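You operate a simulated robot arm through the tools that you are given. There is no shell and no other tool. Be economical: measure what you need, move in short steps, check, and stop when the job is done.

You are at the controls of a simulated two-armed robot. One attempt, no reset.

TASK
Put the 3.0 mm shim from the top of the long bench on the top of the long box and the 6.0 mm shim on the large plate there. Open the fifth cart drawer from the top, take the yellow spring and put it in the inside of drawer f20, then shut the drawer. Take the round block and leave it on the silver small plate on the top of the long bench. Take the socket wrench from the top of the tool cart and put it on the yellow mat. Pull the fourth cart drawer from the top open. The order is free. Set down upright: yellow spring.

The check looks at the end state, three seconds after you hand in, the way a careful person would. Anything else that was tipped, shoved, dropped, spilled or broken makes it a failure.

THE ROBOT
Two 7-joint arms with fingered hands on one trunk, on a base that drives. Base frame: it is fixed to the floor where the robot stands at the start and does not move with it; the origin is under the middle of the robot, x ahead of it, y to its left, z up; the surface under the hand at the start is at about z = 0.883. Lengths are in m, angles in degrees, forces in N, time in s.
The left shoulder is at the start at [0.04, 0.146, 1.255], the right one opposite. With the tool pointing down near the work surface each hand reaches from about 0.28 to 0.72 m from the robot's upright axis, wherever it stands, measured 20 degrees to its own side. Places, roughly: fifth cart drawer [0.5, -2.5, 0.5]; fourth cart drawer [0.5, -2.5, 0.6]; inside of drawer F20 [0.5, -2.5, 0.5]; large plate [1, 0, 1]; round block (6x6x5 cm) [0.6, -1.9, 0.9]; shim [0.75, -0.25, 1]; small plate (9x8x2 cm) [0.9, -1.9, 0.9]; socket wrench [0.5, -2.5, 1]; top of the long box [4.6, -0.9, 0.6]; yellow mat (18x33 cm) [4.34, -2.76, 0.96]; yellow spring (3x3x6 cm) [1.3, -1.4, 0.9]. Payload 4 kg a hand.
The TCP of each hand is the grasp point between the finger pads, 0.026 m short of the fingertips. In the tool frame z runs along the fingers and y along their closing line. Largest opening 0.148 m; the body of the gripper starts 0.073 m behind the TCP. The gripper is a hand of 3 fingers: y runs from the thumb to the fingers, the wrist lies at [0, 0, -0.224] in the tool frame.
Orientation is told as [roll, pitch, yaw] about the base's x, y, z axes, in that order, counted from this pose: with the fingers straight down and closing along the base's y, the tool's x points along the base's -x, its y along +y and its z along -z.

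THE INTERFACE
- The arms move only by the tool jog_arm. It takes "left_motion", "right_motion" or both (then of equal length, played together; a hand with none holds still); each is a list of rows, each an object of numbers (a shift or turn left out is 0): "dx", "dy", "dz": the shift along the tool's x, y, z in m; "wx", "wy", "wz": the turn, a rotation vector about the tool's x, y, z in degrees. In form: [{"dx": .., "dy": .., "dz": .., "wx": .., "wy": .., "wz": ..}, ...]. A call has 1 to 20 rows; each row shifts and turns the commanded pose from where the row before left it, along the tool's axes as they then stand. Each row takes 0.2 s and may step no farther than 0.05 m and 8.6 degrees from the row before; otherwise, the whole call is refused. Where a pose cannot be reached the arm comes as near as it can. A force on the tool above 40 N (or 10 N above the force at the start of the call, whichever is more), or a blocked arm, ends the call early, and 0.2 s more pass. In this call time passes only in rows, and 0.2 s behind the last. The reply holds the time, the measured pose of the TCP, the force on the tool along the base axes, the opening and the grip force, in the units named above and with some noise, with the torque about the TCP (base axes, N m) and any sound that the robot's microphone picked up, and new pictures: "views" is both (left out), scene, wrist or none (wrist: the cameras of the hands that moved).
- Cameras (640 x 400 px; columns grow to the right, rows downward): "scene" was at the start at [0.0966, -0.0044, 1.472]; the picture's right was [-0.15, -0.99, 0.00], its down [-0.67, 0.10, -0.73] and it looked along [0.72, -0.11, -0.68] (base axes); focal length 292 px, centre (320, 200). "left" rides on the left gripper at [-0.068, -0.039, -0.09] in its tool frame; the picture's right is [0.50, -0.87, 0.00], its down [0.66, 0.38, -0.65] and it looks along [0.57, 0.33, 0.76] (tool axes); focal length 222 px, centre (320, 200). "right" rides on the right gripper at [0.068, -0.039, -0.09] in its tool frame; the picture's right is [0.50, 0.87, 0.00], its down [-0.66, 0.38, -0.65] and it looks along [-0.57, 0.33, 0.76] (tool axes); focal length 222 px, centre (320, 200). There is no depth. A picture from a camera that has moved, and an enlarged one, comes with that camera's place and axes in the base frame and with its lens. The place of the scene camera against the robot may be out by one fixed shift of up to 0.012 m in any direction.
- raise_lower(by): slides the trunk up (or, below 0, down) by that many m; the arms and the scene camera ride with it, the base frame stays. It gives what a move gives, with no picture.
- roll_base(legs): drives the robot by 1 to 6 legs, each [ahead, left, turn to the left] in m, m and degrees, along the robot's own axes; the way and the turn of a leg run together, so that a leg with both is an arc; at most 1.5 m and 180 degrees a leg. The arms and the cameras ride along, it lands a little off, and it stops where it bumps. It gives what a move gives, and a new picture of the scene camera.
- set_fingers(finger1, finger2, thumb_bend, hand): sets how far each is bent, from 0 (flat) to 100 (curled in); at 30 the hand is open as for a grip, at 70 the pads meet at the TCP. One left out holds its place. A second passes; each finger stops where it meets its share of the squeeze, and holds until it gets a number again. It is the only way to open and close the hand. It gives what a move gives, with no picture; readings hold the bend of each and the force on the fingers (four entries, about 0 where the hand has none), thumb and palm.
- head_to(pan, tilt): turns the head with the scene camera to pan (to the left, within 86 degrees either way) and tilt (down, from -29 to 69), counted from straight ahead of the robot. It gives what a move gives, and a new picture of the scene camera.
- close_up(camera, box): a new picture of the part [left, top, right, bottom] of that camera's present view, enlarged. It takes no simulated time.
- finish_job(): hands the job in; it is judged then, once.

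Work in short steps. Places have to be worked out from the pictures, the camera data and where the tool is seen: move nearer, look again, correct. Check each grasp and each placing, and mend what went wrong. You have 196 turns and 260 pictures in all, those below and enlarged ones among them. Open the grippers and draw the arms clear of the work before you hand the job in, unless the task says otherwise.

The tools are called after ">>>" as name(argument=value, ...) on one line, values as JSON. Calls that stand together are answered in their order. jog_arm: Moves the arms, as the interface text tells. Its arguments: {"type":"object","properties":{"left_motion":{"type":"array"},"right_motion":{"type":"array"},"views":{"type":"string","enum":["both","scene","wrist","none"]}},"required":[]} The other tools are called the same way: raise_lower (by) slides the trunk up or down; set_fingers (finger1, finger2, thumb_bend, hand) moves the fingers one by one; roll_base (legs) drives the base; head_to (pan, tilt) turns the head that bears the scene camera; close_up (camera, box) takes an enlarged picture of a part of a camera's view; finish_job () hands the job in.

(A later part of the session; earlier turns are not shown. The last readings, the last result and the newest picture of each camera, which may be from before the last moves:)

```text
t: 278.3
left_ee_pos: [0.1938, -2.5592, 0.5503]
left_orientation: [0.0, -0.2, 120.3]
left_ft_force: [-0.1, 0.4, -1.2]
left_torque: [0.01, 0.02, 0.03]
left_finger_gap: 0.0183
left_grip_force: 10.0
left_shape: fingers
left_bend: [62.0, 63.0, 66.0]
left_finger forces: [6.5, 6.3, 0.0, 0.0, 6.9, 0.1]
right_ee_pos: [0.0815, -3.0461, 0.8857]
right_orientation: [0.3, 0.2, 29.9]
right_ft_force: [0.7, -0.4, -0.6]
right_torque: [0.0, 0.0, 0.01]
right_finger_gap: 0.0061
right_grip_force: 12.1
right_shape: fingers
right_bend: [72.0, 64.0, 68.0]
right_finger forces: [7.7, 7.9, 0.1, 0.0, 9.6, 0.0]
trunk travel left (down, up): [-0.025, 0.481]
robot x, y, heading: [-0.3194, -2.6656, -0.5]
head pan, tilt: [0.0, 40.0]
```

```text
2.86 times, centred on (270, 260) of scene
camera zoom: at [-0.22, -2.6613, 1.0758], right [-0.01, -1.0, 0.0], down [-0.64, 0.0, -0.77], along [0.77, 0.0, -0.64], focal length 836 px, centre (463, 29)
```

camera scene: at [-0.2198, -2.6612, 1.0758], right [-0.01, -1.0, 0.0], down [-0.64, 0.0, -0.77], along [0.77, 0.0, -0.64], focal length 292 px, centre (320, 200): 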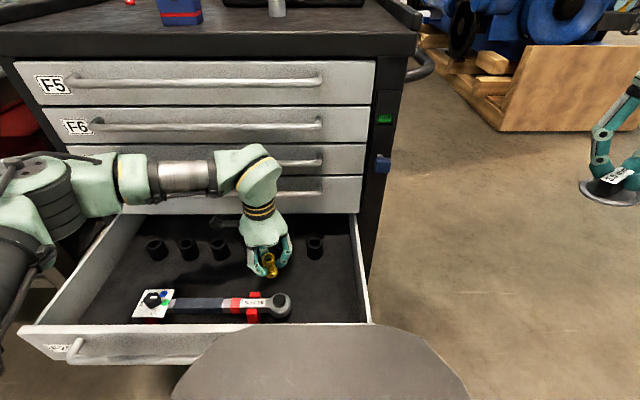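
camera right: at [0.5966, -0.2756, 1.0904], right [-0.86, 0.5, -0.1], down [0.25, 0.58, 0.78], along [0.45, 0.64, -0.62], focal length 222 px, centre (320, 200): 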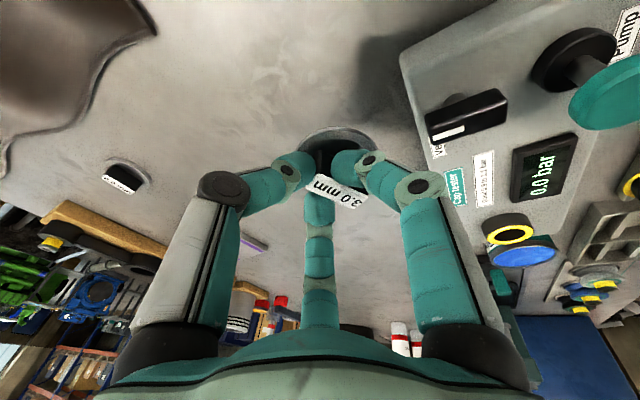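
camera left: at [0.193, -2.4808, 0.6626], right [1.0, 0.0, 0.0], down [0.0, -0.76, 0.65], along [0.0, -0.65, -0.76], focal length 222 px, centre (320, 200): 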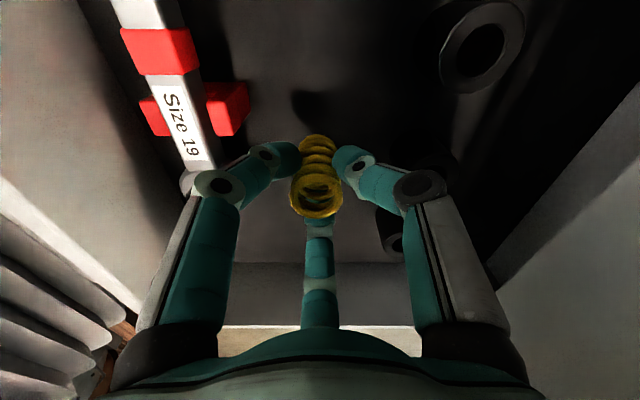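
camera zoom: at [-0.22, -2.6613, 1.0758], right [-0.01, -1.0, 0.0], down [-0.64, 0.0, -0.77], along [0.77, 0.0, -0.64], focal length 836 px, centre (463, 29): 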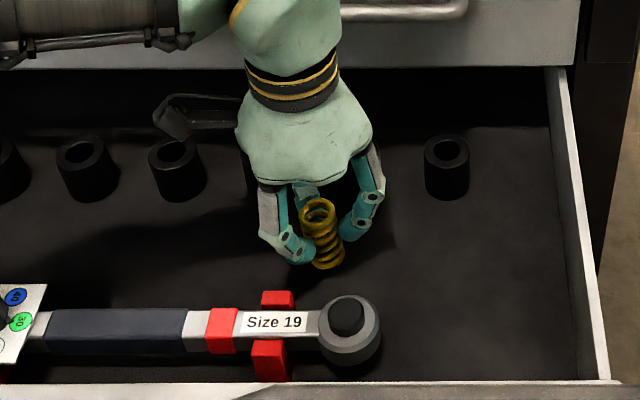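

The spring is vertical with its bottom ≈2.5 cm above the floor (≈0.47). Continue lowering.

>>> jog_arm(left_motion=[{"dz": 0.005}, {"dz": 0.004}, {"dz": 0.004}, {"dz": 0.003}, {"dz": 0.003}], views="none")

>>> close_up(camera="scene", box=[230, 220, 310, 310])

```text
t: 279.5
left_ee_pos: [0.1933, -2.5599, 0.5356]
left_orientation: [-0.4, 0.3, 120.2]
left_ft_force: [0.7, -0.3, 22.3]
left_torque: [0.01, 0.03, -0.03]
left_finger_gap: 0.0177
left_grip_force: 14.6
left_shape: fingers
left_bend: [63.0, 63.0, 67.0]
left_finger forces: [9.7, 9.4, 0.1, 0.1, 10.3, 0.0]
right_ee_pos: [0.0781, -3.047, 0.8879]
right_orientation: [0.3, 0.1, 29.9]
right_ft_force: [0.4, -0.1, -0.5]
right_torque: [-0.03, -0.01, 0.0]
right_finger_gap: 0.0061
right_grip_force: 12.0
right_shape: fingers
right_bend: [72.0, 64.0, 68.0]
right_finger forces: [7.7, 7.8, 0.0, 0.0, 9.6, 0.1]
trunk travel left (down, up): [-0.025, 0.481]
robot x, y, heading: [-0.3186, -2.6684, -0.4]
head pan, tilt: [0.0, 40.0]
```

```text
4.44 times, centred on (270, 265) of scene
camera zoom: at [-0.222, -2.6617, 1.0762], right [-0.01, -1.0, 0.0], down [-0.64, 0.0, -0.77], along [0.77, 0.0, -0.64], focal length 1300 px, centre (542, -89)
```

zoom: 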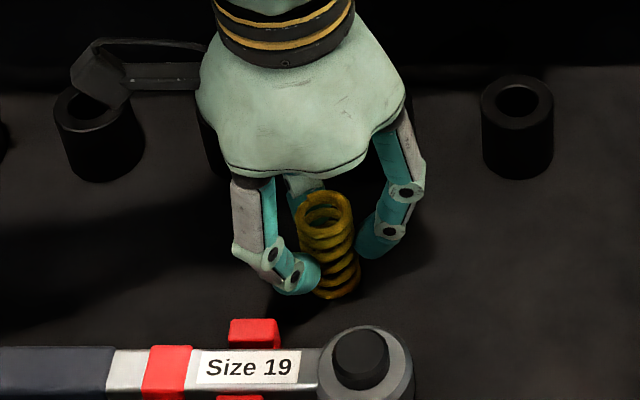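

Contact at the spring (22 N, no torque). I relieve 2 mm and open the digits modestly.

>>> jog_arm(left_motion=[{"dz": -0.0025}], views="none")

>>> set_fingers(hand="left", finger1=55, finger2=55, thumb_bend=55)

>>> close_up(camera="left", box=[200, 60, 440, 260])

```text
t: 279.9
left_ee_pos: [0.1919, -2.56, 0.5337]
left_orientation: [-0.2, 0.0, 120.1]
left_ft_force: [0.9, -2.2, 17.2]
left_torque: [-0.08, -0.04, 0.01]
left_finger_gap: 0.0179
left_grip_force: 13.4
left_shape: fingers
left_bend: [63.0, 63.0, 67.0]
left_finger forces: [8.4, 9.5, 0.1, 0.1, 9.4, 0.0]
right_ee_pos: [0.0791, -3.0472, 0.8879]
right_orientation: [0.3, 0.2, 29.9]
right_ft_force: [0.7, -0.3, -1.4]
right_torque: [-0.01, 0.02, 0.0]
right_finger_gap: 0.0061
right_grip_force: 12.2
right_shape: fingers
right_bend: [72.0, 64.0, 68.0]
right_finger forces: [7.7, 7.9, 0.1, 0.1, 9.6, 0.0]
trunk travel left (down, up): [-0.025, 0.481]
robot x, y, heading: [-0.3177, -2.6688, -0.6]
head pan, tilt: [0.0, 40.0]
```

```text
t: 280.9
left_ee_pos: [0.1922, -2.5593, 0.5339]
left_orientation: [-0.2, -0.2, 120.2]
left_ft_force: [0.7, -0.2, -0.3]
left_torque: [-0.03, 0.01, 0.0]
left_finger_gap: 0.0451
left_grip_force: 0.1
left_shape: fingers
left_bend: [55.0, 55.0, 55.0]
left_finger forces: [0.0, 0.0, 0.0, 0.0, 0.0, 0.0]
right_ee_pos: [0.0801, -3.0457, 0.8857]
right_orientation: [0.3, 0.3, 29.8]
right_ft_force: [0.1, -0.1, 0.1]
right_torque: [-0.03, 0.0, -0.04]
right_finger_gap: 0.0061
right_grip_force: 12.6
right_shape: fingers
right_bend: [72.0, 64.0, 68.0]
right_finger forces: [7.8, 7.9, 0.1, 0.0, 9.6, 0.1]
trunk travel left (down, up): [-0.025, 0.481]
robot x, y, heading: [-0.3247, -2.6685, -0.5]
head pan, tilt: [0.0, 40.0]
```

```text
2.00 times, centred on (320, 160) of left
camera zoom: at [0.1924, -2.4804, 0.6244], right [1.0, 0.0, 0.0], down [0.0, -0.76, 0.65], along [0.0, -0.65, -0.76], focal length 444 px, centre (320, 280)
```

zoom: 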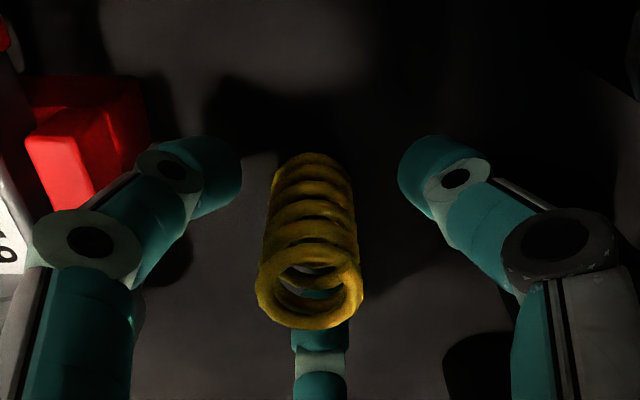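

The spring stands free and upright. I lift the hand straight up.

>>> jog_arm(left_motion=[{"dz": -0.015}, {"dz": -0.03}, {"dz": -0.04}, {"dz": -0.04}, {"dz": -0.04}, {"dz": -0.04}], views="both")

```text
t: 282.3
left_ee_pos: [0.192, -2.5594, 0.7394]
left_orientation: [-0.1, -0.2, 120.0]
left_ft_force: [-0.9, 0.0, -0.5]
left_torque: [0.01, -0.01, 0.03]
left_finger_gap: 0.0454
left_grip_force: 0.2
left_shape: fingers
left_bend: [55.0, 55.0, 55.0]
left_finger forces: [0.0, 0.0, 0.1, 0.0, 0.0, 0.1]
right_ee_pos: [0.0803, -3.0464, 0.8862]
right_orientation: [0.3, 0.2, 30.0]
right_ft_force: [0.3, 0.1, -1.0]
right_torque: [-0.02, -0.03, -0.01]
right_finger_gap: 0.0061
right_grip_force: 12.2
right_shape: fingers
right_bend: [72.0, 64.0, 68.0]
right_finger forces: [7.6, 7.8, 0.0, 0.0, 9.6, 0.0]
trunk travel left (down, up): [-0.025, 0.481]
robot x, y, heading: [-0.3212, -2.6685, -0.4]
head pan, tilt: [0.0, 40.0]
camera scene: at [-0.2206, -2.6616, 1.0759], right [-0.01, -1.0, 0.0], down [-0.64, 0.0, -0.77], along [0.77, 0.0, -0.64], focal length 292 px, centre (320, 200)
camera left: at [0.1917, -2.4813, 0.83], right [1.0, 0.0, 0.0], down [0.0, -0.76, 0.65], along [0.0, -0.65, -0.76], focal length 222 px, centre (320, 200)
```

scene: 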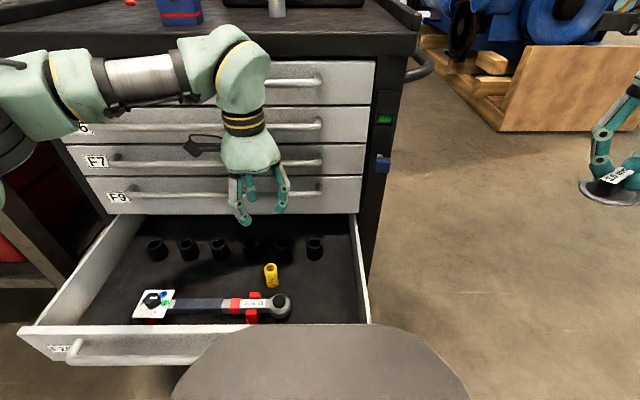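
left: 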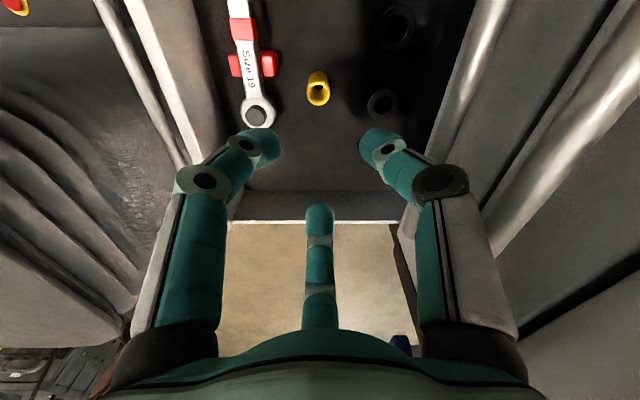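

The spring stands upright. Next, shut the drawer: back off 0.3 m and restore the earlier handle-gripping pose (yaw 0, pitch -45, twist -30).

>>> roll_base(legs=[[-0.36, 0, 0]])

>>> jog_arm(left_motion=[{"wz": 8}, {"wz": 8}, {"wz": 8}, {"wz": 8}, {"wz": 8}, {"wz": 8}, {"wz": 8}, {"wz": 8}, {"wz": 8}, {"wz": 8}, {"wz": 8}, {"wz": 8}, {"wz": 8}, {"wz": 8}, {"wz": 8}], views="none")

>>> jog_arm(left_motion=[{"wy": -7.5}, {"wy": -7.5}, {"wy": -7.5}, {"wy": -7.5}, {"wy": -7.5}, {"wy": -7.5}, {"wz": -7.5}, {"wz": -7.5}, {"wz": -7.5}, {"wz": -7.5}], views="both")

```text
t: 284.6
left_ee_pos: [-0.1669, -2.5568, 0.7381]
left_orientation: [-0.2, -0.2, 120.3]
left_ft_force: [0.1, -1.0, -0.7]
left_torque: [-0.02, 0.0, 0.0]
left_finger_gap: 0.0455
left_grip_force: 0.1
left_shape: fingers
left_bend: [55.0, 55.0, 55.0]
left_finger forces: [0.0, 0.0, 0.1, 0.0, 0.1, 0.1]
right_ee_pos: [-0.2779, -3.044, 0.8866]
right_orientation: [0.2, 0.2, 30.0]
right_ft_force: [0.1, 0.3, -2.2]
right_torque: [-0.02, -0.02, 0.0]
right_finger_gap: 0.0059
right_grip_force: 12.6
right_shape: fingers
right_bend: [72.0, 64.0, 71.0]
right_finger forces: [7.7, 7.8, 0.0, 0.0, 9.6, 0.1]
trunk travel left (down, up): [-0.025, 0.481]
robot x, y, heading: [-0.6787, -2.6688, -0.4]
head pan, tilt: [0.0, 40.0]
camera scene: at [-0.5794, -2.6592, 1.0759], right [0.0, -1.0, 0.0], down [-0.64, 0.0, -0.77], along [0.77, 0.0, -0.64], focal length 292 px, centre (320, 200)
```

scene: 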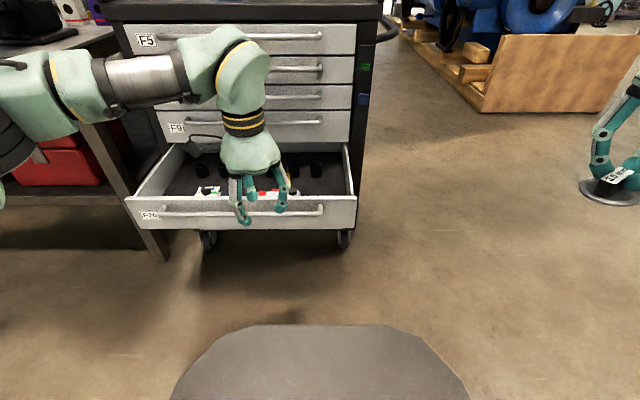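

```text
t: 287.8
left_ee_pos: [-0.1662, -2.5562, 0.739]
left_orientation: [0.2, 0.0, 0.1]
left_ft_force: [0.0, 0.2, -0.5]
left_torque: [0.02, 0.01, 0.01]
left_finger_gap: 0.0453
left_grip_force: 0.1
left_shape: fingers
left_bend: [55.0, 55.0, 55.0]
left_finger forces: [0.0, 0.1, 0.0, 0.1, 0.0, 0.0]
right_ee_pos: [-0.2783, -3.0448, 0.888]
right_orientation: [0.3, 0.2, 30.0]
right_ft_force: [-0.1, 0.4, -0.8]
right_torque: [-0.01, 0.02, -0.02]
right_finger_gap: 0.0061
right_grip_force: 12.9
right_shape: fingers
right_bend: [72.0, 64.0, 71.0]
right_finger forces: [7.7, 7.8, 0.0, 0.0, 9.6, 0.1]
trunk travel left (down, up): [-0.025, 0.481]
robot x, y, heading: [-0.6806, -2.6649, -0.1]
head pan, tilt: [0.0, 40.0]
```

```text
t: 290.0
left_ee_pos: [-0.1651, -2.5563, 0.7391]
left_orientation: [-26.5, -38.0, 39.7]
left_ft_force: [-0.5, -0.5, -0.2]
left_torque: [0.0, 0.0, 0.0]
left_finger_gap: 0.0454
left_grip_force: 0.1
left_shape: fingers
left_bend: [55.0, 55.0, 55.0]
left_finger forces: [0.0, 0.1, 0.0, 0.0, 0.0, 0.0]
right_ee_pos: [-0.2771, -3.0437, 0.8876]
right_orientation: [0.3, 0.2, 29.9]
right_ft_force: [-0.6, 0.6, -1.5]
right_torque: [-0.01, -0.04, -0.01]
right_finger_gap: 0.0062
right_grip_force: 12.6
right_shape: fingers
right_bend: [72.0, 64.0, 71.0]
right_finger forces: [7.7, 7.8, 0.1, 0.0, 9.7, 0.0]
trunk travel left (down, up): [-0.025, 0.481]
robot x, y, heading: [-0.6781, -2.6689, -0.4]
head pan, tilt: [0.0, 40.0]
camera scene: at [-0.5786, -2.6592, 1.0758], right [0.0, -1.0, 0.0], down [-0.64, 0.0, -0.77], along [0.77, 0.0, -0.64], focal length 292 px, centre (320, 200)
camera left: at [-0.1749, -2.5558, 0.8574], right [0.01, -1.0, 0.0], down [-1.0, -0.01, -0.07], along [0.07, 0.0, -1.0], focal length 222 px, centre (320, 200)
```

scene: 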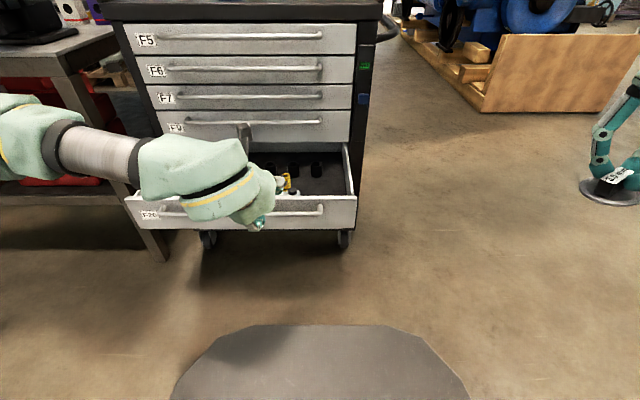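
left: 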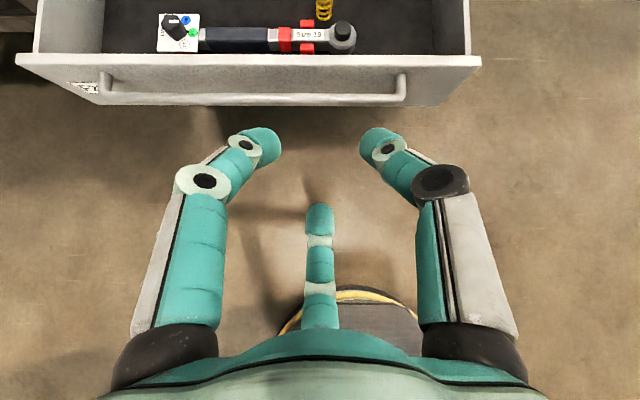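

Clear view of the bar (x≈0.015, y -2.21…-2.69). I open to 50 and approach to just above/in front of it at y≈-2.47.

>>> set_fingers(hand="left", finger1=50, finger2=50, thumb_bend=50)

>>> jog_arm(left_motion=[{"dx": -0.0026, "dy": 0.0144, "dz": 0.0321}, {"dx": -0.0026, "dy": 0.0144, "dz": 0.0321}, {"dx": -0.0026, "dy": 0.0144, "dz": 0.0321}, {"dx": -0.0026, "dy": 0.0144, "dz": 0.0321}, {"dx": -0.0026, "dy": 0.0144, "dz": 0.0321}, {"dx": -0.0026, "dy": 0.0144, "dz": 0.0321}], views="wrist")

```text
t: 291.0
left_ee_pos: [-0.1662, -2.5561, 0.7378]
left_orientation: [-26.4, -37.9, 39.4]
left_ft_force: [0.1, 0.6, 0.1]
left_torque: [-0.03, 0.0, 0.01]
left_finger_gap: 0.0618
left_grip_force: 0.0
left_shape: fingers
left_bend: [50.0, 50.0, 50.0]
left_finger forces: [0.0, 0.0, 0.0, 0.0, 0.0, 0.0]
right_ee_pos: [-0.2778, -3.043, 0.8867]
right_orientation: [0.2, 0.1, 29.9]
right_ft_force: [-0.1, -0.6, -0.8]
right_torque: [-0.01, -0.01, -0.02]
right_finger_gap: 0.0061
right_grip_force: 12.1
right_shape: fingers
right_bend: [72.0, 64.0, 71.0]
right_finger forces: [7.8, 7.8, 0.1, 0.0, 9.7, 0.1]
trunk travel left (down, up): [-0.025, 0.481]
robot x, y, heading: [-0.6804, -2.6676, -0.1]
head pan, tilt: [0.0, 40.0]
```

```text
t: 292.4
left_ee_pos: [-0.0516, -2.471, 0.5803]
left_orientation: [-26.4, -37.9, 39.4]
left_ft_force: [-0.2, 0.0, 0.5]
left_torque: [-0.02, -0.03, 0.0]
left_finger_gap: 0.0619
left_grip_force: 0.1
left_shape: fingers
left_bend: [50.0, 50.0, 50.0]
left_finger forces: [0.1, 0.0, 0.0, 0.1, 0.0, 0.1]
right_ee_pos: [-0.2776, -3.043, 0.8861]
right_orientation: [0.2, 0.3, 30.1]
right_ft_force: [0.3, 0.0, -1.1]
right_torque: [0.03, -0.03, 0.0]
right_finger_gap: 0.006
right_grip_force: 12.3
right_shape: fingers
right_bend: [72.0, 64.0, 71.0]
right_finger forces: [7.7, 7.8, 0.0, 0.0, 9.7, 0.0]
trunk travel left (down, up): [-0.025, 0.481]
robot x, y, heading: [-0.677, -2.6655, -0.2]
head pan, tilt: [0.0, 40.0]
camera left: at [-0.0603, -2.471, 0.7005], right [0.01, -1.0, 0.0], down [-1.0, -0.01, -0.07], along [0.07, 0.0, -1.0], focal length 222 px, centre (320, 200)
```

left: 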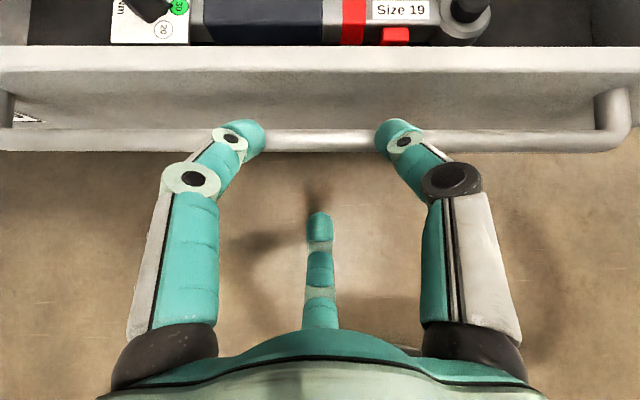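

Same relation as before. Forward 1.7 cm, down 3.8 cm, then close around the bar.

>>> jog_arm(left_motion=[{"dx": -0.01, "dy": -0.0068, "dz": 0.0121}, {"dx": 0.0124, "dy": 0.0074, "dz": 0.0142}, {"dx": 0.0105, "dy": 0.0063, "dz": 0.012}], views="none")

>>> set_fingers(hand="left", finger1=76, finger2=76, thumb_bend=76)

>>> close_up(camera="left", box=[120, 20, 520, 270])

```text
t: 293.2
left_ee_pos: [-0.034, -2.473, 0.5479]
left_orientation: [-26.7, -38.1, 39.5]
left_ft_force: [-0.5, -0.7, 10.8]
left_torque: [-0.34, -0.18, -0.03]
left_finger_gap: 0.0653
left_grip_force: 7.0
left_shape: fingers
left_bend: [49.0, 50.0, 49.0]
left_finger forces: [1.4, 0.0, 0.1, 0.1, 12.4, 0.0]
right_ee_pos: [-0.2777, -3.0451, 0.8877]
right_orientation: [0.3, 0.1, 30.0]
right_ft_force: [-0.1, 0.1, -1.0]
right_torque: [-0.03, -0.02, 0.0]
right_finger_gap: 0.0062
right_grip_force: 12.8
right_shape: fingers
right_bend: [72.0, 64.0, 71.0]
right_finger forces: [7.7, 7.7, 0.1, 0.0, 9.6, 0.1]
trunk travel left (down, up): [-0.025, 0.481]
robot x, y, heading: [-0.6783, -2.6676, -0.3]
head pan, tilt: [0.0, 40.0]
```

```text
t: 293.9
left_ee_pos: [-0.0245, -2.4786, 0.5552]
left_orientation: [-27.8, -38.9, 40.0]
left_ft_force: [16.3, -4.9, 5.7]
left_torque: [-0.13, -0.06, 0.18]
left_finger_gap: 0.0041
left_grip_force: 13.6
left_shape: fingers
left_bend: [73.0, 74.0, 64.0]
left_finger forces: [6.2, 4.5, 0.1, 0.1, 16.8, 0.1]
right_ee_pos: [-0.2773, -3.0467, 0.8865]
right_orientation: [0.3, 0.3, 29.7]
right_ft_force: [0.0, 0.5, -1.6]
right_torque: [-0.02, -0.02, -0.02]
right_finger_gap: 0.0062
right_grip_force: 12.4
right_shape: fingers
right_bend: [72.0, 64.0, 71.0]
right_finger forces: [7.6, 7.8, 0.0, 0.0, 9.5, 0.0]
trunk travel left (down, up): [-0.025, 0.481]
robot x, y, heading: [-0.6785, -2.6656, -0.6]
head pan, tilt: [0.0, 40.0]
stopped (left hand): the force on the tool passed its limit at 41 N (the readings are from after the stop); the commanded pose is now the measured one
```

```text
1.60 times, centred on (320, 145) of left
camera zoom: at [-0.0365, -2.4769, 0.6739], right [0.0, -1.0, 0.0], down [-1.0, 0.0, -0.1], along [0.1, 0.0, -1.0], focal length 355 px, centre (320, 288)
```

zoom: 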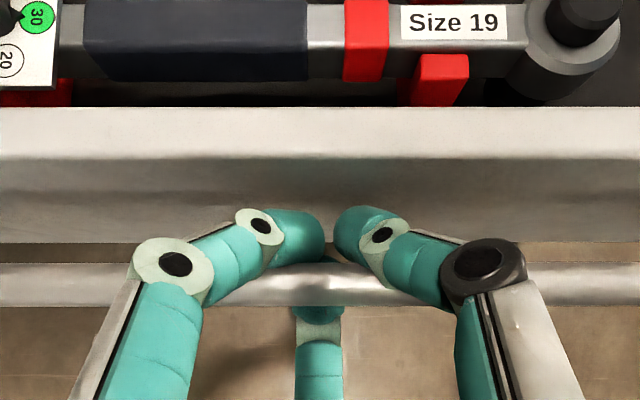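

The bar is caged again. I push the drawer in by driving ahead in short legs.

>>> roll_base(legs=[[0.08, 0, 0], [0.08, 0, 0], [0.06, 0, 0], [0.03, 0, 0]])

```text
t: 296.6
left_ee_pos: [0.2216, -2.4779, 0.5498]
left_orientation: [-27.1, -38.4, 39.6]
left_ft_force: [-1.8, 0.5, -0.5]
left_torque: [-0.01, 0.0, -0.02]
left_finger_gap: 0.0
left_grip_force: 0.2
left_shape: fingers
left_bend: [74.0, 74.0, 73.0]
left_finger forces: [0.0, 0.0, 0.0, 0.0, 0.0, 0.0]
right_ee_pos: [-0.0281, -3.047, 0.8859]
right_orientation: [0.3, 0.3, 29.9]
right_ft_force: [1.0, -1.1, -0.8]
right_torque: [0.01, 0.05, 0.04]
right_finger_gap: 0.006
right_grip_force: 12.5
right_shape: fingers
right_bend: [72.0, 64.0, 71.0]
right_finger forces: [7.6, 7.8, 0.0, 0.1, 9.4, 0.0]
trunk travel left (down, up): [-0.025, 0.481]
robot x, y, heading: [-0.4299, -2.6665, -0.2]
head pan, tilt: [0.0, 40.0]
camera scene: at [-0.3275, -2.6612, 1.0757], right [-0.01, -1.0, 0.0], down [-0.64, 0.0, -0.76], along [0.76, 0.0, -0.64], focal length 292 px, centre (320, 200)
```

scene: 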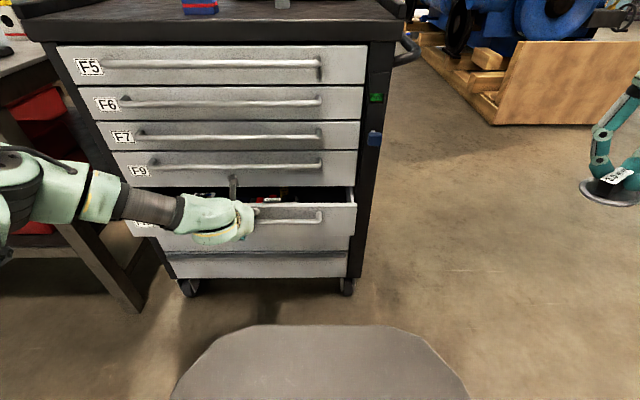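

The drawer is nearly shut (≈5 cm left). Continue with small legs.

>>> roll_base(legs=[[0.02, 0, 0], [0.015, 0, 0], [0.01, 0, 0]])

>>> close_up(camera="left", box=[0, 0, 640, 400])

```text
t: 298.1
left_ee_pos: [0.2655, -2.4771, 0.5513]
left_orientation: [-27.2, -38.5, 39.7]
left_ft_force: [0.5, 0.3, 0.8]
left_torque: [-0.04, 0.0, 0.02]
left_finger_gap: 0.0
left_grip_force: 0.3
left_shape: fingers
left_bend: [74.0, 74.0, 73.0]
left_finger forces: [0.0, 0.0, 0.0, 0.0, 0.5, 0.0]
right_ee_pos: [0.016, -3.0473, 0.8873]
right_orientation: [0.2, 0.2, 29.8]
right_ft_force: [0.0, -0.3, -0.8]
right_torque: [0.03, 0.01, -0.02]
right_finger_gap: 0.0061
right_grip_force: 12.6
right_shape: fingers
right_bend: [72.0, 64.0, 71.0]
right_finger forces: [7.7, 7.7, 0.0, 0.1, 9.5, 0.0]
trunk travel left (down, up): [-0.025, 0.481]
robot x, y, heading: [-0.3824, -2.6697, -0.4]
head pan, tilt: [0.0, 40.0]
camera scene: at [-0.2836, -2.6615, 1.0758], right [-0.01, -1.0, 0.0], down [-0.64, 0.0, -0.77], along [0.77, 0.0, -0.64], focal length 292 px, centre (320, 200)
```

scene: 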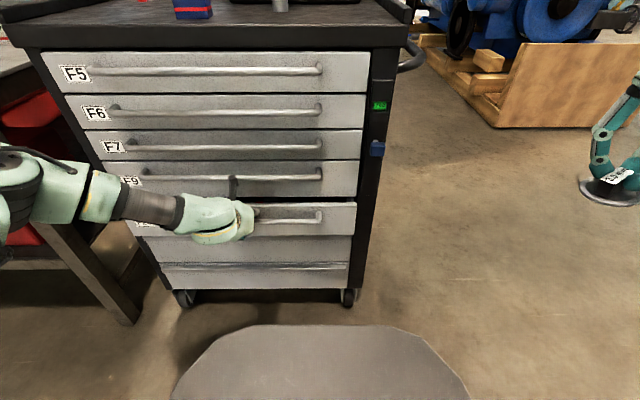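

```text
1.00 times, centred on (320, 200) of left (not enlarged: the box is as wide or as high as the picture)
camera zoom: at [0.255, -2.4772, 0.6703], right [0.0, -1.0, 0.0], down [-1.0, 0.0, -0.09], along [0.09, 0.0, -1.0], focal length 222 px, centre (320, 200)
```

zoom: 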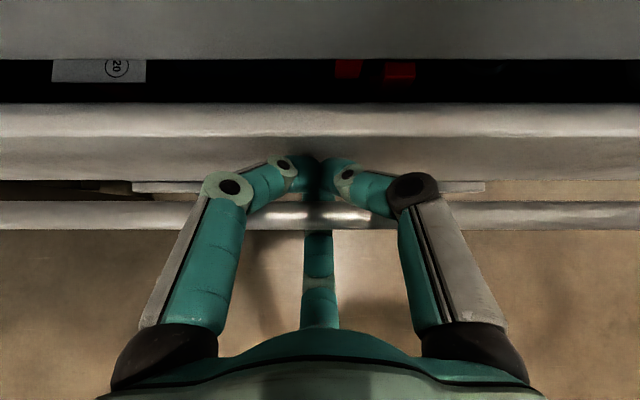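

About 3 cm left. Continue.

>>> roll_base(legs=[[0.015, 0, 0], [0.012, 0, 0], [0.008, 0, 0]])

>>> close_up(camera="left", box=[0, 0, 640, 400])

```text
t: 299.3
left_ee_pos: [0.2887, -2.4784, 0.5541]
left_orientation: [-27.7, -38.5, 40.0]
left_ft_force: [-10.3, 0.2, 6.3]
left_torque: [0.0, -1.55, 0.04]
left_finger_gap: 0.0
left_grip_force: 1.4
left_shape: fingers
left_bend: [74.0, 74.0, 73.0]
left_finger forces: [0.1, 0.0, 0.0, 0.1, 1.9, 0.1]
right_ee_pos: [0.0406, -3.046, 0.887]
right_orientation: [0.3, 0.2, 29.9]
right_ft_force: [0.0, -0.2, -1.7]
right_torque: [0.0, 0.02, 0.01]
right_finger_gap: 0.0058
right_grip_force: 12.4
right_shape: fingers
right_bend: [72.0, 64.0, 71.0]
right_finger forces: [7.6, 7.7, 0.0, 0.1, 9.5, 0.0]
trunk travel left (down, up): [-0.025, 0.481]
robot x, y, heading: [-0.3602, -2.6691, -0.2]
head pan, tilt: [0.0, 40.0]
stopped in leg 2: the force on the tool passed its limit at 89 N (the readings are from after the stop); the commanded pose is now the measured one
camera scene: at [-0.2609, -2.6614, 1.076], right [0.0, -1.0, 0.0], down [-0.64, 0.0, -0.77], along [0.77, 0.0, -0.64], focal length 292 px, centre (320, 200)
```

scene: 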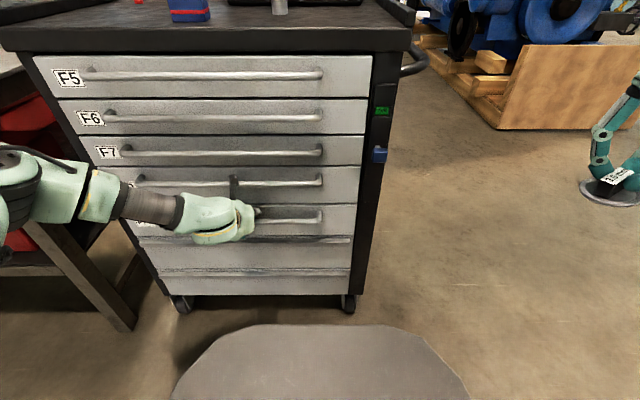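

```text
1.00 times, centred on (320, 200) of left (not enlarged: the box is as wide or as high as the picture)
camera zoom: at [0.277, -2.4777, 0.6738], right [0.0, -1.0, 0.0], down [-1.0, 0.0, -0.09], along [0.09, 0.0, -1.0], focal length 222 px, centre (320, 200)
```

zoom: 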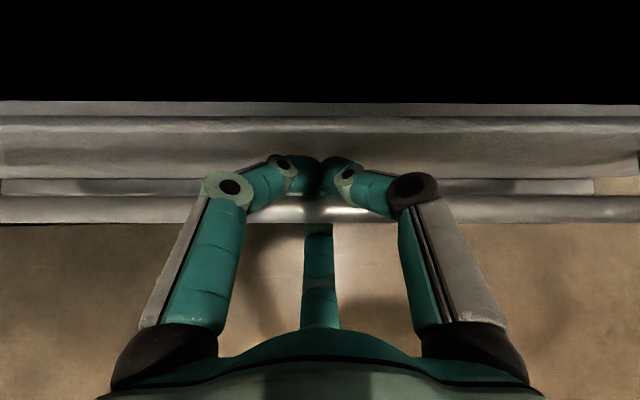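

The bracket met the fourth handle; the drawer is nearly flush. I release, withdraw, and inspect.

>>> roll_base(legs=[[-0.008, 0, 0]])

>>> set_fingers(hand="left", finger1=42, finger2=42, thumb_bend=42)

>>> jog_arm(left_motion=[{"dz": -0.015}, {"dz": -0.03}, {"dz": -0.04}, {"dz": -0.04}], views="both")

```text
t: 300.1
left_ee_pos: [0.2815, -2.4786, 0.5523]
left_orientation: [-27.4, -38.3, 39.7]
left_ft_force: [0.0, -0.1, 0.7]
left_torque: [-0.01, 0.01, 0.0]
left_finger_gap: 0.0
left_grip_force: 0.0
left_shape: fingers
left_bend: [74.0, 74.0, 73.0]
left_finger forces: [0.0, 0.0, 0.0, 0.0, 0.0, 0.0]
right_ee_pos: [0.0333, -3.0465, 0.8856]
right_orientation: [0.3, 0.2, 29.9]
right_ft_force: [-0.8, 0.6, -2.2]
right_torque: [-0.01, -0.04, -0.01]
right_finger_gap: 0.0063
right_grip_force: 12.8
right_shape: fingers
right_bend: [72.0, 64.0, 71.0]
right_finger forces: [7.6, 7.7, 0.0, 0.0, 9.6, 0.0]
trunk travel left (down, up): [-0.025, 0.481]
robot x, y, heading: [-0.3677, -2.6699, -0.3]
head pan, tilt: [0.0, 40.0]
camera scene: at [-0.2672, -2.6613, 1.0759], right [-0.01, -1.0, 0.0], down [-0.64, 0.0, -0.77], along [0.77, 0.0, -0.64], focal length 292 px, centre (320, 200)
```

scene: 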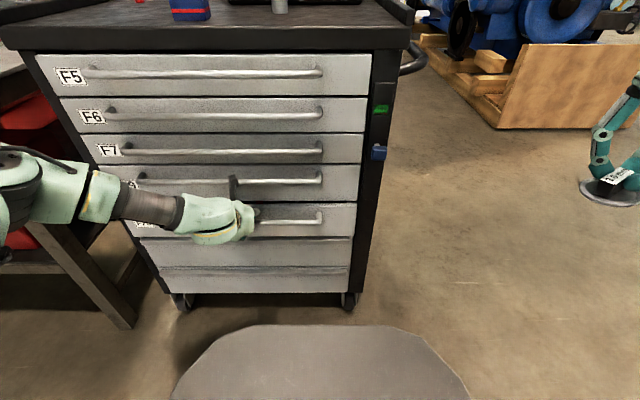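

```text
t: 301.1
left_ee_pos: [0.2776, -2.4797, 0.5504]
left_orientation: [-27.3, -38.1, 39.4]
left_ft_force: [-25.5, 0.1, -7.2]
left_torque: [0.23, 0.36, -0.39]
left_finger_gap: 0.0715
left_grip_force: 12.3
left_shape: fingers
left_bend: [45.0, 42.0, 49.0]
left_finger forces: [4.9, 0.0, 0.1, 0.0, 19.7, 0.1]
right_ee_pos: [0.0331, -3.0451, 0.886]
right_orientation: [0.3, 0.2, 29.9]
right_ft_force: [0.6, -0.7, -1.1]
right_torque: [0.0, 0.01, -0.01]
right_finger_gap: 0.0059
right_grip_force: 11.7
right_shape: fingers
right_bend: [72.0, 64.0, 71.0]
right_finger forces: [7.7, 7.6, 0.1, 0.0, 9.4, 0.0]
trunk travel left (down, up): [-0.025, 0.481]
robot x, y, heading: [-0.3652, -2.6665, -0.1]
head pan, tilt: [0.0, 40.0]
```

```text
t: 302.1
left_ee_pos: [0.2015, -2.4597, 0.6406]
left_orientation: [-27.5, -38.4, 39.8]
left_ft_force: [-0.2, 0.1, -0.3]
left_torque: [0.03, 0.01, -0.03]
left_finger_gap: 0.0881
left_grip_force: 0.1
left_shape: fingers
left_bend: [42.0, 42.0, 42.0]
left_finger forces: [0.0, 0.1, 0.1, 0.1, 0.1, 0.1]
left hand out of reach, approached as far as the arm can: row 1, 2, 3
right_ee_pos: [0.0332, -3.0461, 0.887]
right_orientation: [0.3, 0.2, 29.9]
right_ft_force: [0.6, -0.3, -1.4]
right_torque: [-0.01, 0.0, 0.0]
right_finger_gap: 0.006
right_grip_force: 12.6
right_shape: fingers
right_bend: [72.0, 64.0, 71.0]
right_finger forces: [7.7, 7.7, 0.0, 0.0, 9.5, 0.0]
trunk travel left (down, up): [-0.025, 0.481]
robot x, y, heading: [-0.3649, -2.6675, -0.4]
head pan, tilt: [0.0, 40.0]
camera scene: at [-0.2672, -2.6609, 1.0759], right [-0.01, -1.0, 0.0], down [-0.64, 0.0, -0.77], along [0.77, 0.0, -0.64], focal length 292 px, centre (320, 200)
camera left: at [0.1908, -2.458, 0.7594], right [0.0, -1.0, 0.0], down [-1.0, 0.0, -0.09], along [0.09, 0.0, -1.0], focal length 222 px, centre (320, 200)
```

scene: 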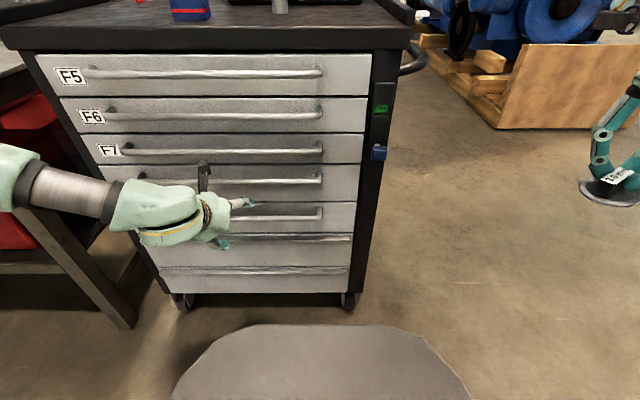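
left: 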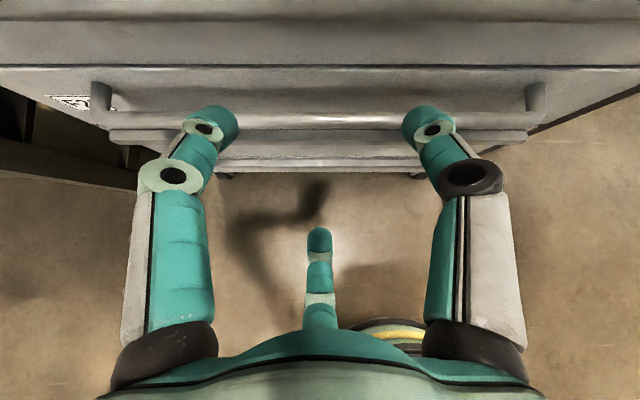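

F20 is shut flush (bar back at its original place). Next, the fourth drawer: its bar is 0.114 higher; I move to the same relative approach pose and look.

>>> set_fingers(hand="left", finger1=50, finger2=50, thumb_bend=50)

>>> jog_arm(left_motion=[{"dx": -0.0186, "dy": -0.011, "dz": -0.0214}, {"dx": -0.0186, "dy": -0.011, "dz": -0.0214}, {"dx": -0.008, "dy": -0.0055, "dz": 0.01}, {"dx": -0.008, "dy": -0.0055, "dz": 0.01}], views="wrist")

```text
t: 303.1
left_ee_pos: [0.201, -2.4587, 0.6401]
left_orientation: [-27.4, -38.4, 39.8]
left_ft_force: [0.7, 0.5, 0.4]
left_torque: [-0.03, -0.02, -0.01]
left_finger_gap: 0.0629
left_grip_force: 0.1
left_shape: fingers
left_bend: [50.0, 50.0, 50.0]
left_finger forces: [0.0, 0.1, 0.0, 0.1, 0.0, 0.0]
right_ee_pos: [0.0345, -3.0459, 0.886]
right_orientation: [0.4, 0.3, 29.9]
right_ft_force: [-0.2, -0.1, -1.0]
right_torque: [-0.02, -0.02, 0.03]
right_finger_gap: 0.0061
right_grip_force: 12.1
right_shape: fingers
right_bend: [72.0, 64.0, 71.0]
right_finger forces: [7.8, 7.6, 0.0, 0.0, 9.5, 0.1]
trunk travel left (down, up): [-0.025, 0.481]
robot x, y, heading: [-0.3639, -2.6705, -0.3]
head pan, tilt: [0.0, 40.0]
```

```text
t: 304.1
left_ee_pos: [0.2291, -2.4617, 0.7007]
left_orientation: [-27.5, -38.3, 39.8]
left_ft_force: [-0.6, -0.1, 0.3]
left_torque: [0.02, 0.02, -0.01]
left_finger_gap: 0.0627
left_grip_force: 0.0
left_shape: fingers
left_bend: [50.0, 50.0, 50.0]
left_finger forces: [0.0, 0.1, 0.0, 0.0, 0.0, 0.0]
right_ee_pos: [0.0341, -3.0471, 0.8863]
right_orientation: [0.3, 0.3, 29.9]
right_ft_force: [0.0, -0.1, -0.3]
right_torque: [0.01, -0.03, 0.02]
right_finger_gap: 0.006
right_grip_force: 12.2
right_shape: fingers
right_bend: [72.0, 64.0, 71.0]
right_finger forces: [7.7, 7.7, 0.0, 0.0, 9.5, 0.0]
trunk travel left (down, up): [-0.025, 0.481]
robot x, y, heading: [-0.367, -2.6699, -0.4]
head pan, tilt: [0.0, 40.0]
camera left: at [0.2184, -2.4601, 0.82], right [0.0, -1.0, 0.0], down [-1.0, 0.0, -0.09], along [0.09, 0.0, -1.0], focal length 222 px, centre (320, 200)
```

left: 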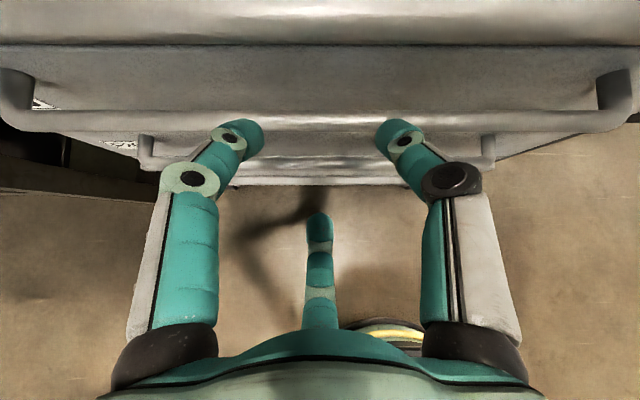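

The fourth bar is at ≈[0.294, z 0.658]. Forward 3 cm, down ~4.3 cm, then close around it.

>>> jog_arm(left_motion=[{"dx": -0.0088, "dy": -0.006, "dz": 0.0107}, {"dx": -0.0088, "dy": -0.006, "dz": 0.0107}, {"dx": 0.0124, "dy": 0.0074, "dz": 0.0142}, {"dx": 0.0124, "dy": 0.0074, "dz": 0.0142}], views="wrist")

```text
t: 305.1
left_ee_pos: [0.2592, -2.4629, 0.6629]
left_orientation: [-27.8, -38.6, 39.9]
left_ft_force: [-7.5, -0.1, 18.6]
left_torque: [-0.62, -0.39, -0.35]
left_finger_gap: 0.0681
left_grip_force: 14.2
left_shape: fingers
left_bend: [49.0, 50.0, 48.0]
left_finger forces: [5.7, 0.0, 0.1, 0.0, 22.0, 0.0]
right_ee_pos: [0.0322, -3.0473, 0.8861]
right_orientation: [0.3, 0.2, 29.9]
right_ft_force: [0.1, -0.8, -2.2]
right_torque: [-0.01, -0.05, -0.02]
right_finger_gap: 0.0058
right_grip_force: 12.2
right_shape: fingers
right_bend: [72.0, 64.0, 71.0]
right_finger forces: [7.7, 7.7, 0.0, 0.0, 9.5, 0.1]
trunk travel left (down, up): [-0.025, 0.481]
robot x, y, heading: [-0.3645, -2.6706, -0.4]
head pan, tilt: [0.0, 40.0]
camera left: at [0.2482, -2.4621, 0.7821], right [0.0, -1.0, 0.0], down [-1.0, 0.0, -0.09], along [0.09, 0.0, -1.0], focal length 222 px, centre (320, 200)
```

left: 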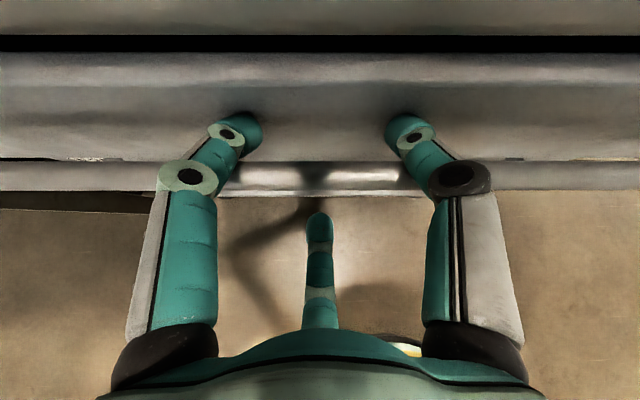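

Same picture as before. Relieve slightly, close around the bar, and check.

>>> jog_arm(left_motion=[{"dx": -0.002, "dy": -0.0012, "dz": -0.0023}], views="none")

>>> set_fingers(hand="left", finger1=76, finger2=76, thumb_bend=76)

>>> close_up(camera="left", box=[120, 20, 520, 270])

```text
t: 305.5
left_ee_pos: [0.2577, -2.463, 0.6631]
left_orientation: [-27.3, -38.4, 39.8]
left_ft_force: [1.0, -1.0, 9.5]
left_torque: [-0.32, -0.1, -0.1]
left_finger_gap: 0.0674
left_grip_force: 5.4
left_shape: fingers
left_bend: [49.0, 50.0, 49.0]
left_finger forces: [1.7, 0.0, 0.0, 0.0, 9.5, 0.1]
right_ee_pos: [0.033, -3.0458, 0.8861]
right_orientation: [0.3, 0.1, 29.8]
right_ft_force: [-0.1, -0.5, -1.4]
right_torque: [-0.04, -0.01, 0.03]
right_finger_gap: 0.0058
right_grip_force: 11.8
right_shape: fingers
right_bend: [72.0, 64.0, 71.0]
right_finger forces: [7.7, 7.8, 0.0, 0.0, 9.6, 0.1]
trunk travel left (down, up): [-0.025, 0.481]
robot x, y, heading: [-0.364, -2.6705, -0.3]
head pan, tilt: [0.0, 40.0]
```

```text
t: 306.5
left_ee_pos: [0.2587, -2.4615, 0.6637]
left_orientation: [-27.3, -38.3, 39.8]
left_ft_force: [-0.9, 1.2, -0.8]
left_torque: [0.01, 0.07, 0.02]
left_finger_gap: 0.0
left_grip_force: 0.0
left_shape: fingers
left_bend: [73.0, 75.0, 72.0]
left_finger forces: [0.0, 0.0, 0.1, 0.0, 0.6, 0.0]
right_ee_pos: [0.033, -3.0452, 0.8853]
right_orientation: [0.4, 0.3, 29.9]
right_ft_force: [0.9, -0.5, -0.8]
right_torque: [-0.01, -0.03, 0.0]
right_finger_gap: 0.0058
right_grip_force: 11.9
right_shape: fingers
right_bend: [72.0, 64.0, 71.0]
right_finger forces: [7.7, 7.7, 0.1, 0.0, 9.6, 0.0]
trunk travel left (down, up): [-0.025, 0.481]
robot x, y, heading: [-0.3654, -2.6651, -0.3]
head pan, tilt: [0.0, 40.0]
```

```text
1.60 times, centred on (320, 145) of left
camera zoom: at [0.2489, -2.4609, 0.7825], right [0.0, -1.0, 0.0], down [-1.0, 0.0, -0.09], along [0.09, 0.0, -1.0], focal length 355 px, centre (320, 288)
```

zoom: 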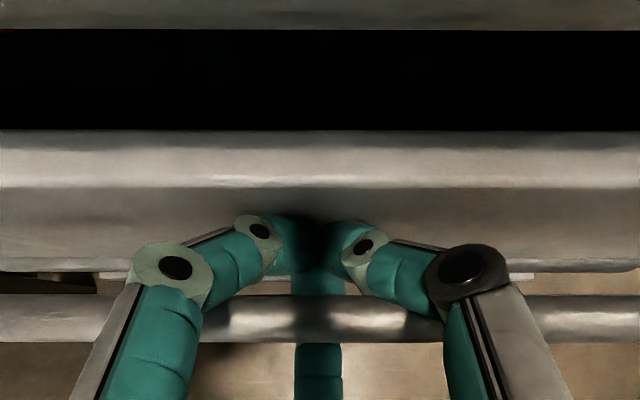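

Caged, drawer already moving. Pull back 0.28 m in legs.

>>> roll_base(legs=[[-0.15, 0, 0], [-0.15, 0, 0]])

>>> set_fingers(hand="left", finger1=42, finger2=42, thumb_bend=42)

>>> jog_arm(left_motion=[{"dz": -0.015}, {"dz": -0.03}, {"dz": -0.04}, {"dz": -0.04}], views="both")

```text
t: 308.8
left_ee_pos: [-0.02, -2.4612, 0.6717]
left_orientation: [-28.7, -39.6, 40.8]
left_ft_force: [4.2, -1.9, 2.4]
left_torque: [-0.08, -0.03, 0.06]
left_finger_gap: 0.0
left_grip_force: 1.4
left_shape: fingers
left_bend: [74.0, 74.0, 71.0]
left_finger forces: [0.1, 0.0, 0.1, 0.0, 2.9, 0.1]
right_ee_pos: [-0.2536, -3.0459, 0.8857]
right_orientation: [0.4, 0.2, 29.9]
right_ft_force: [-0.1, 0.5, -1.3]
right_torque: [0.03, 0.0, -0.04]
right_finger_gap: 0.0059
right_grip_force: 12.9
right_shape: fingers
right_bend: [72.0, 64.0, 71.0]
right_finger forces: [7.7, 7.9, 0.0, 0.1, 9.5, 0.1]
trunk travel left (down, up): [-0.025, 0.481]
robot x, y, heading: [-0.655, -2.6661, -0.4]
head pan, tilt: [0.0, 40.0]
stopped in leg 2: the force on the tool passed its limit at 52 N (the readings are from after the stop); the commanded pose is now the measured one
camera scene: at [-0.5544, -2.6605, 1.0758], right [-0.01, -1.0, 0.0], down [-0.64, 0.01, -0.77], along [0.77, -0.01, -0.64], focal length 292 px, centre (320, 200)
```

scene: 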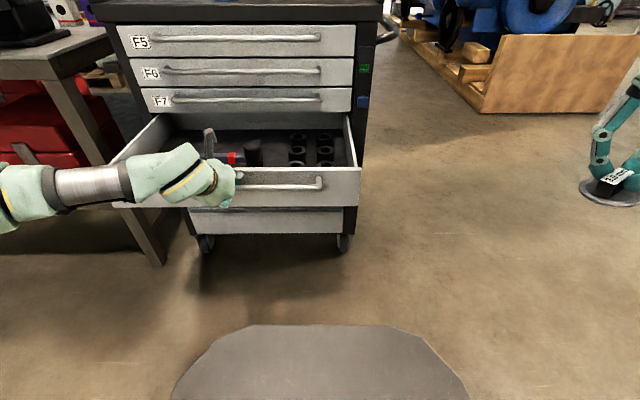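

```text
t: 309.8
left_ee_pos: [-0.0219, -2.4605, 0.6723]
left_orientation: [-28.5, -39.4, 40.7]
left_ft_force: [-0.6, 0.0, -0.9]
left_torque: [-0.04, 0.04, -0.02]
left_finger_gap: 0.0881
left_grip_force: 0.0
left_shape: fingers
left_bend: [42.0, 42.0, 42.0]
left_finger forces: [0.1, 0.0, 0.0, 0.1, 0.0, 0.1]
right_ee_pos: [-0.2557, -3.0454, 0.8867]
right_orientation: [0.4, 0.3, 29.8]
right_ft_force: [1.1, 0.3, -1.4]
right_torque: [-0.02, -0.01, 0.01]
right_finger_gap: 0.0055
right_grip_force: 12.5
right_shape: fingers
right_bend: [72.0, 64.0, 71.0]
right_finger forces: [7.8, 7.7, 0.0, 0.0, 9.4, 0.0]
trunk travel left (down, up): [-0.025, 0.481]
robot x, y, heading: [-0.654, -2.6651, -0.4]
head pan, tilt: [0.0, 40.0]
```

```text
t: 310.8
left_ee_pos: [-0.1149, -2.4591, 0.7573]
left_orientation: [-28.6, -39.5, 40.7]
left_ft_force: [0.5, -0.7, 0.8]
left_torque: [0.0, -0.01, -0.02]
left_finger_gap: 0.0878
left_grip_force: 0.1
left_shape: fingers
left_bend: [42.0, 42.0, 42.0]
left_finger forces: [0.0, 0.0, 0.0, 0.0, 0.0, 0.1]
right_ee_pos: [-0.2556, -3.0454, 0.8858]
right_orientation: [0.4, 0.2, 29.8]
right_ft_force: [0.2, 0.6, -0.7]
right_torque: [-0.02, -0.02, -0.01]
right_finger_gap: 0.0061
right_grip_force: 12.0
right_shape: fingers
right_bend: [72.0, 64.0, 71.0]
right_finger forces: [7.7, 7.7, 0.1, 0.1, 9.3, 0.0]
trunk travel left (down, up): [-0.025, 0.481]
robot x, y, heading: [-0.6576, -2.6653, -0.6]
head pan, tilt: [0.0, 40.0]
camera scene: at [-0.5555, -2.6603, 1.0759], right [-0.01, -1.0, 0.0], down [-0.64, 0.0, -0.77], along [0.77, -0.01, -0.64], focal length 292 px, centre (320, 200)
camera left: at [-0.1274, -2.4593, 0.8759], right [0.0, -1.0, 0.0], down [-0.99, 0.0, -0.11], along [0.11, 0.0, -0.99], focal length 222 px, centre (320, 200)
```

scene: 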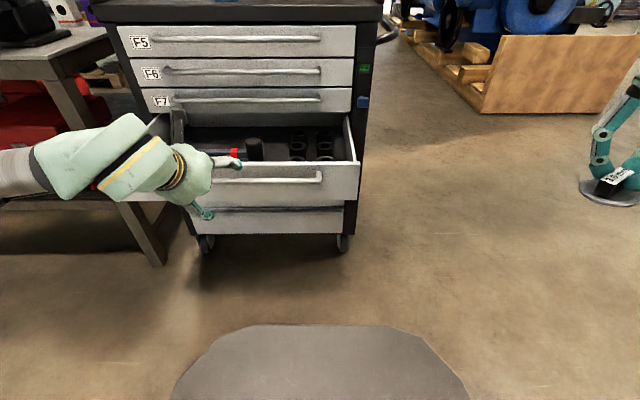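
left: 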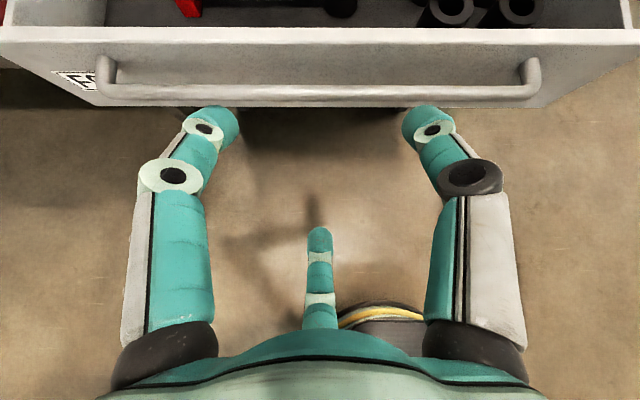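

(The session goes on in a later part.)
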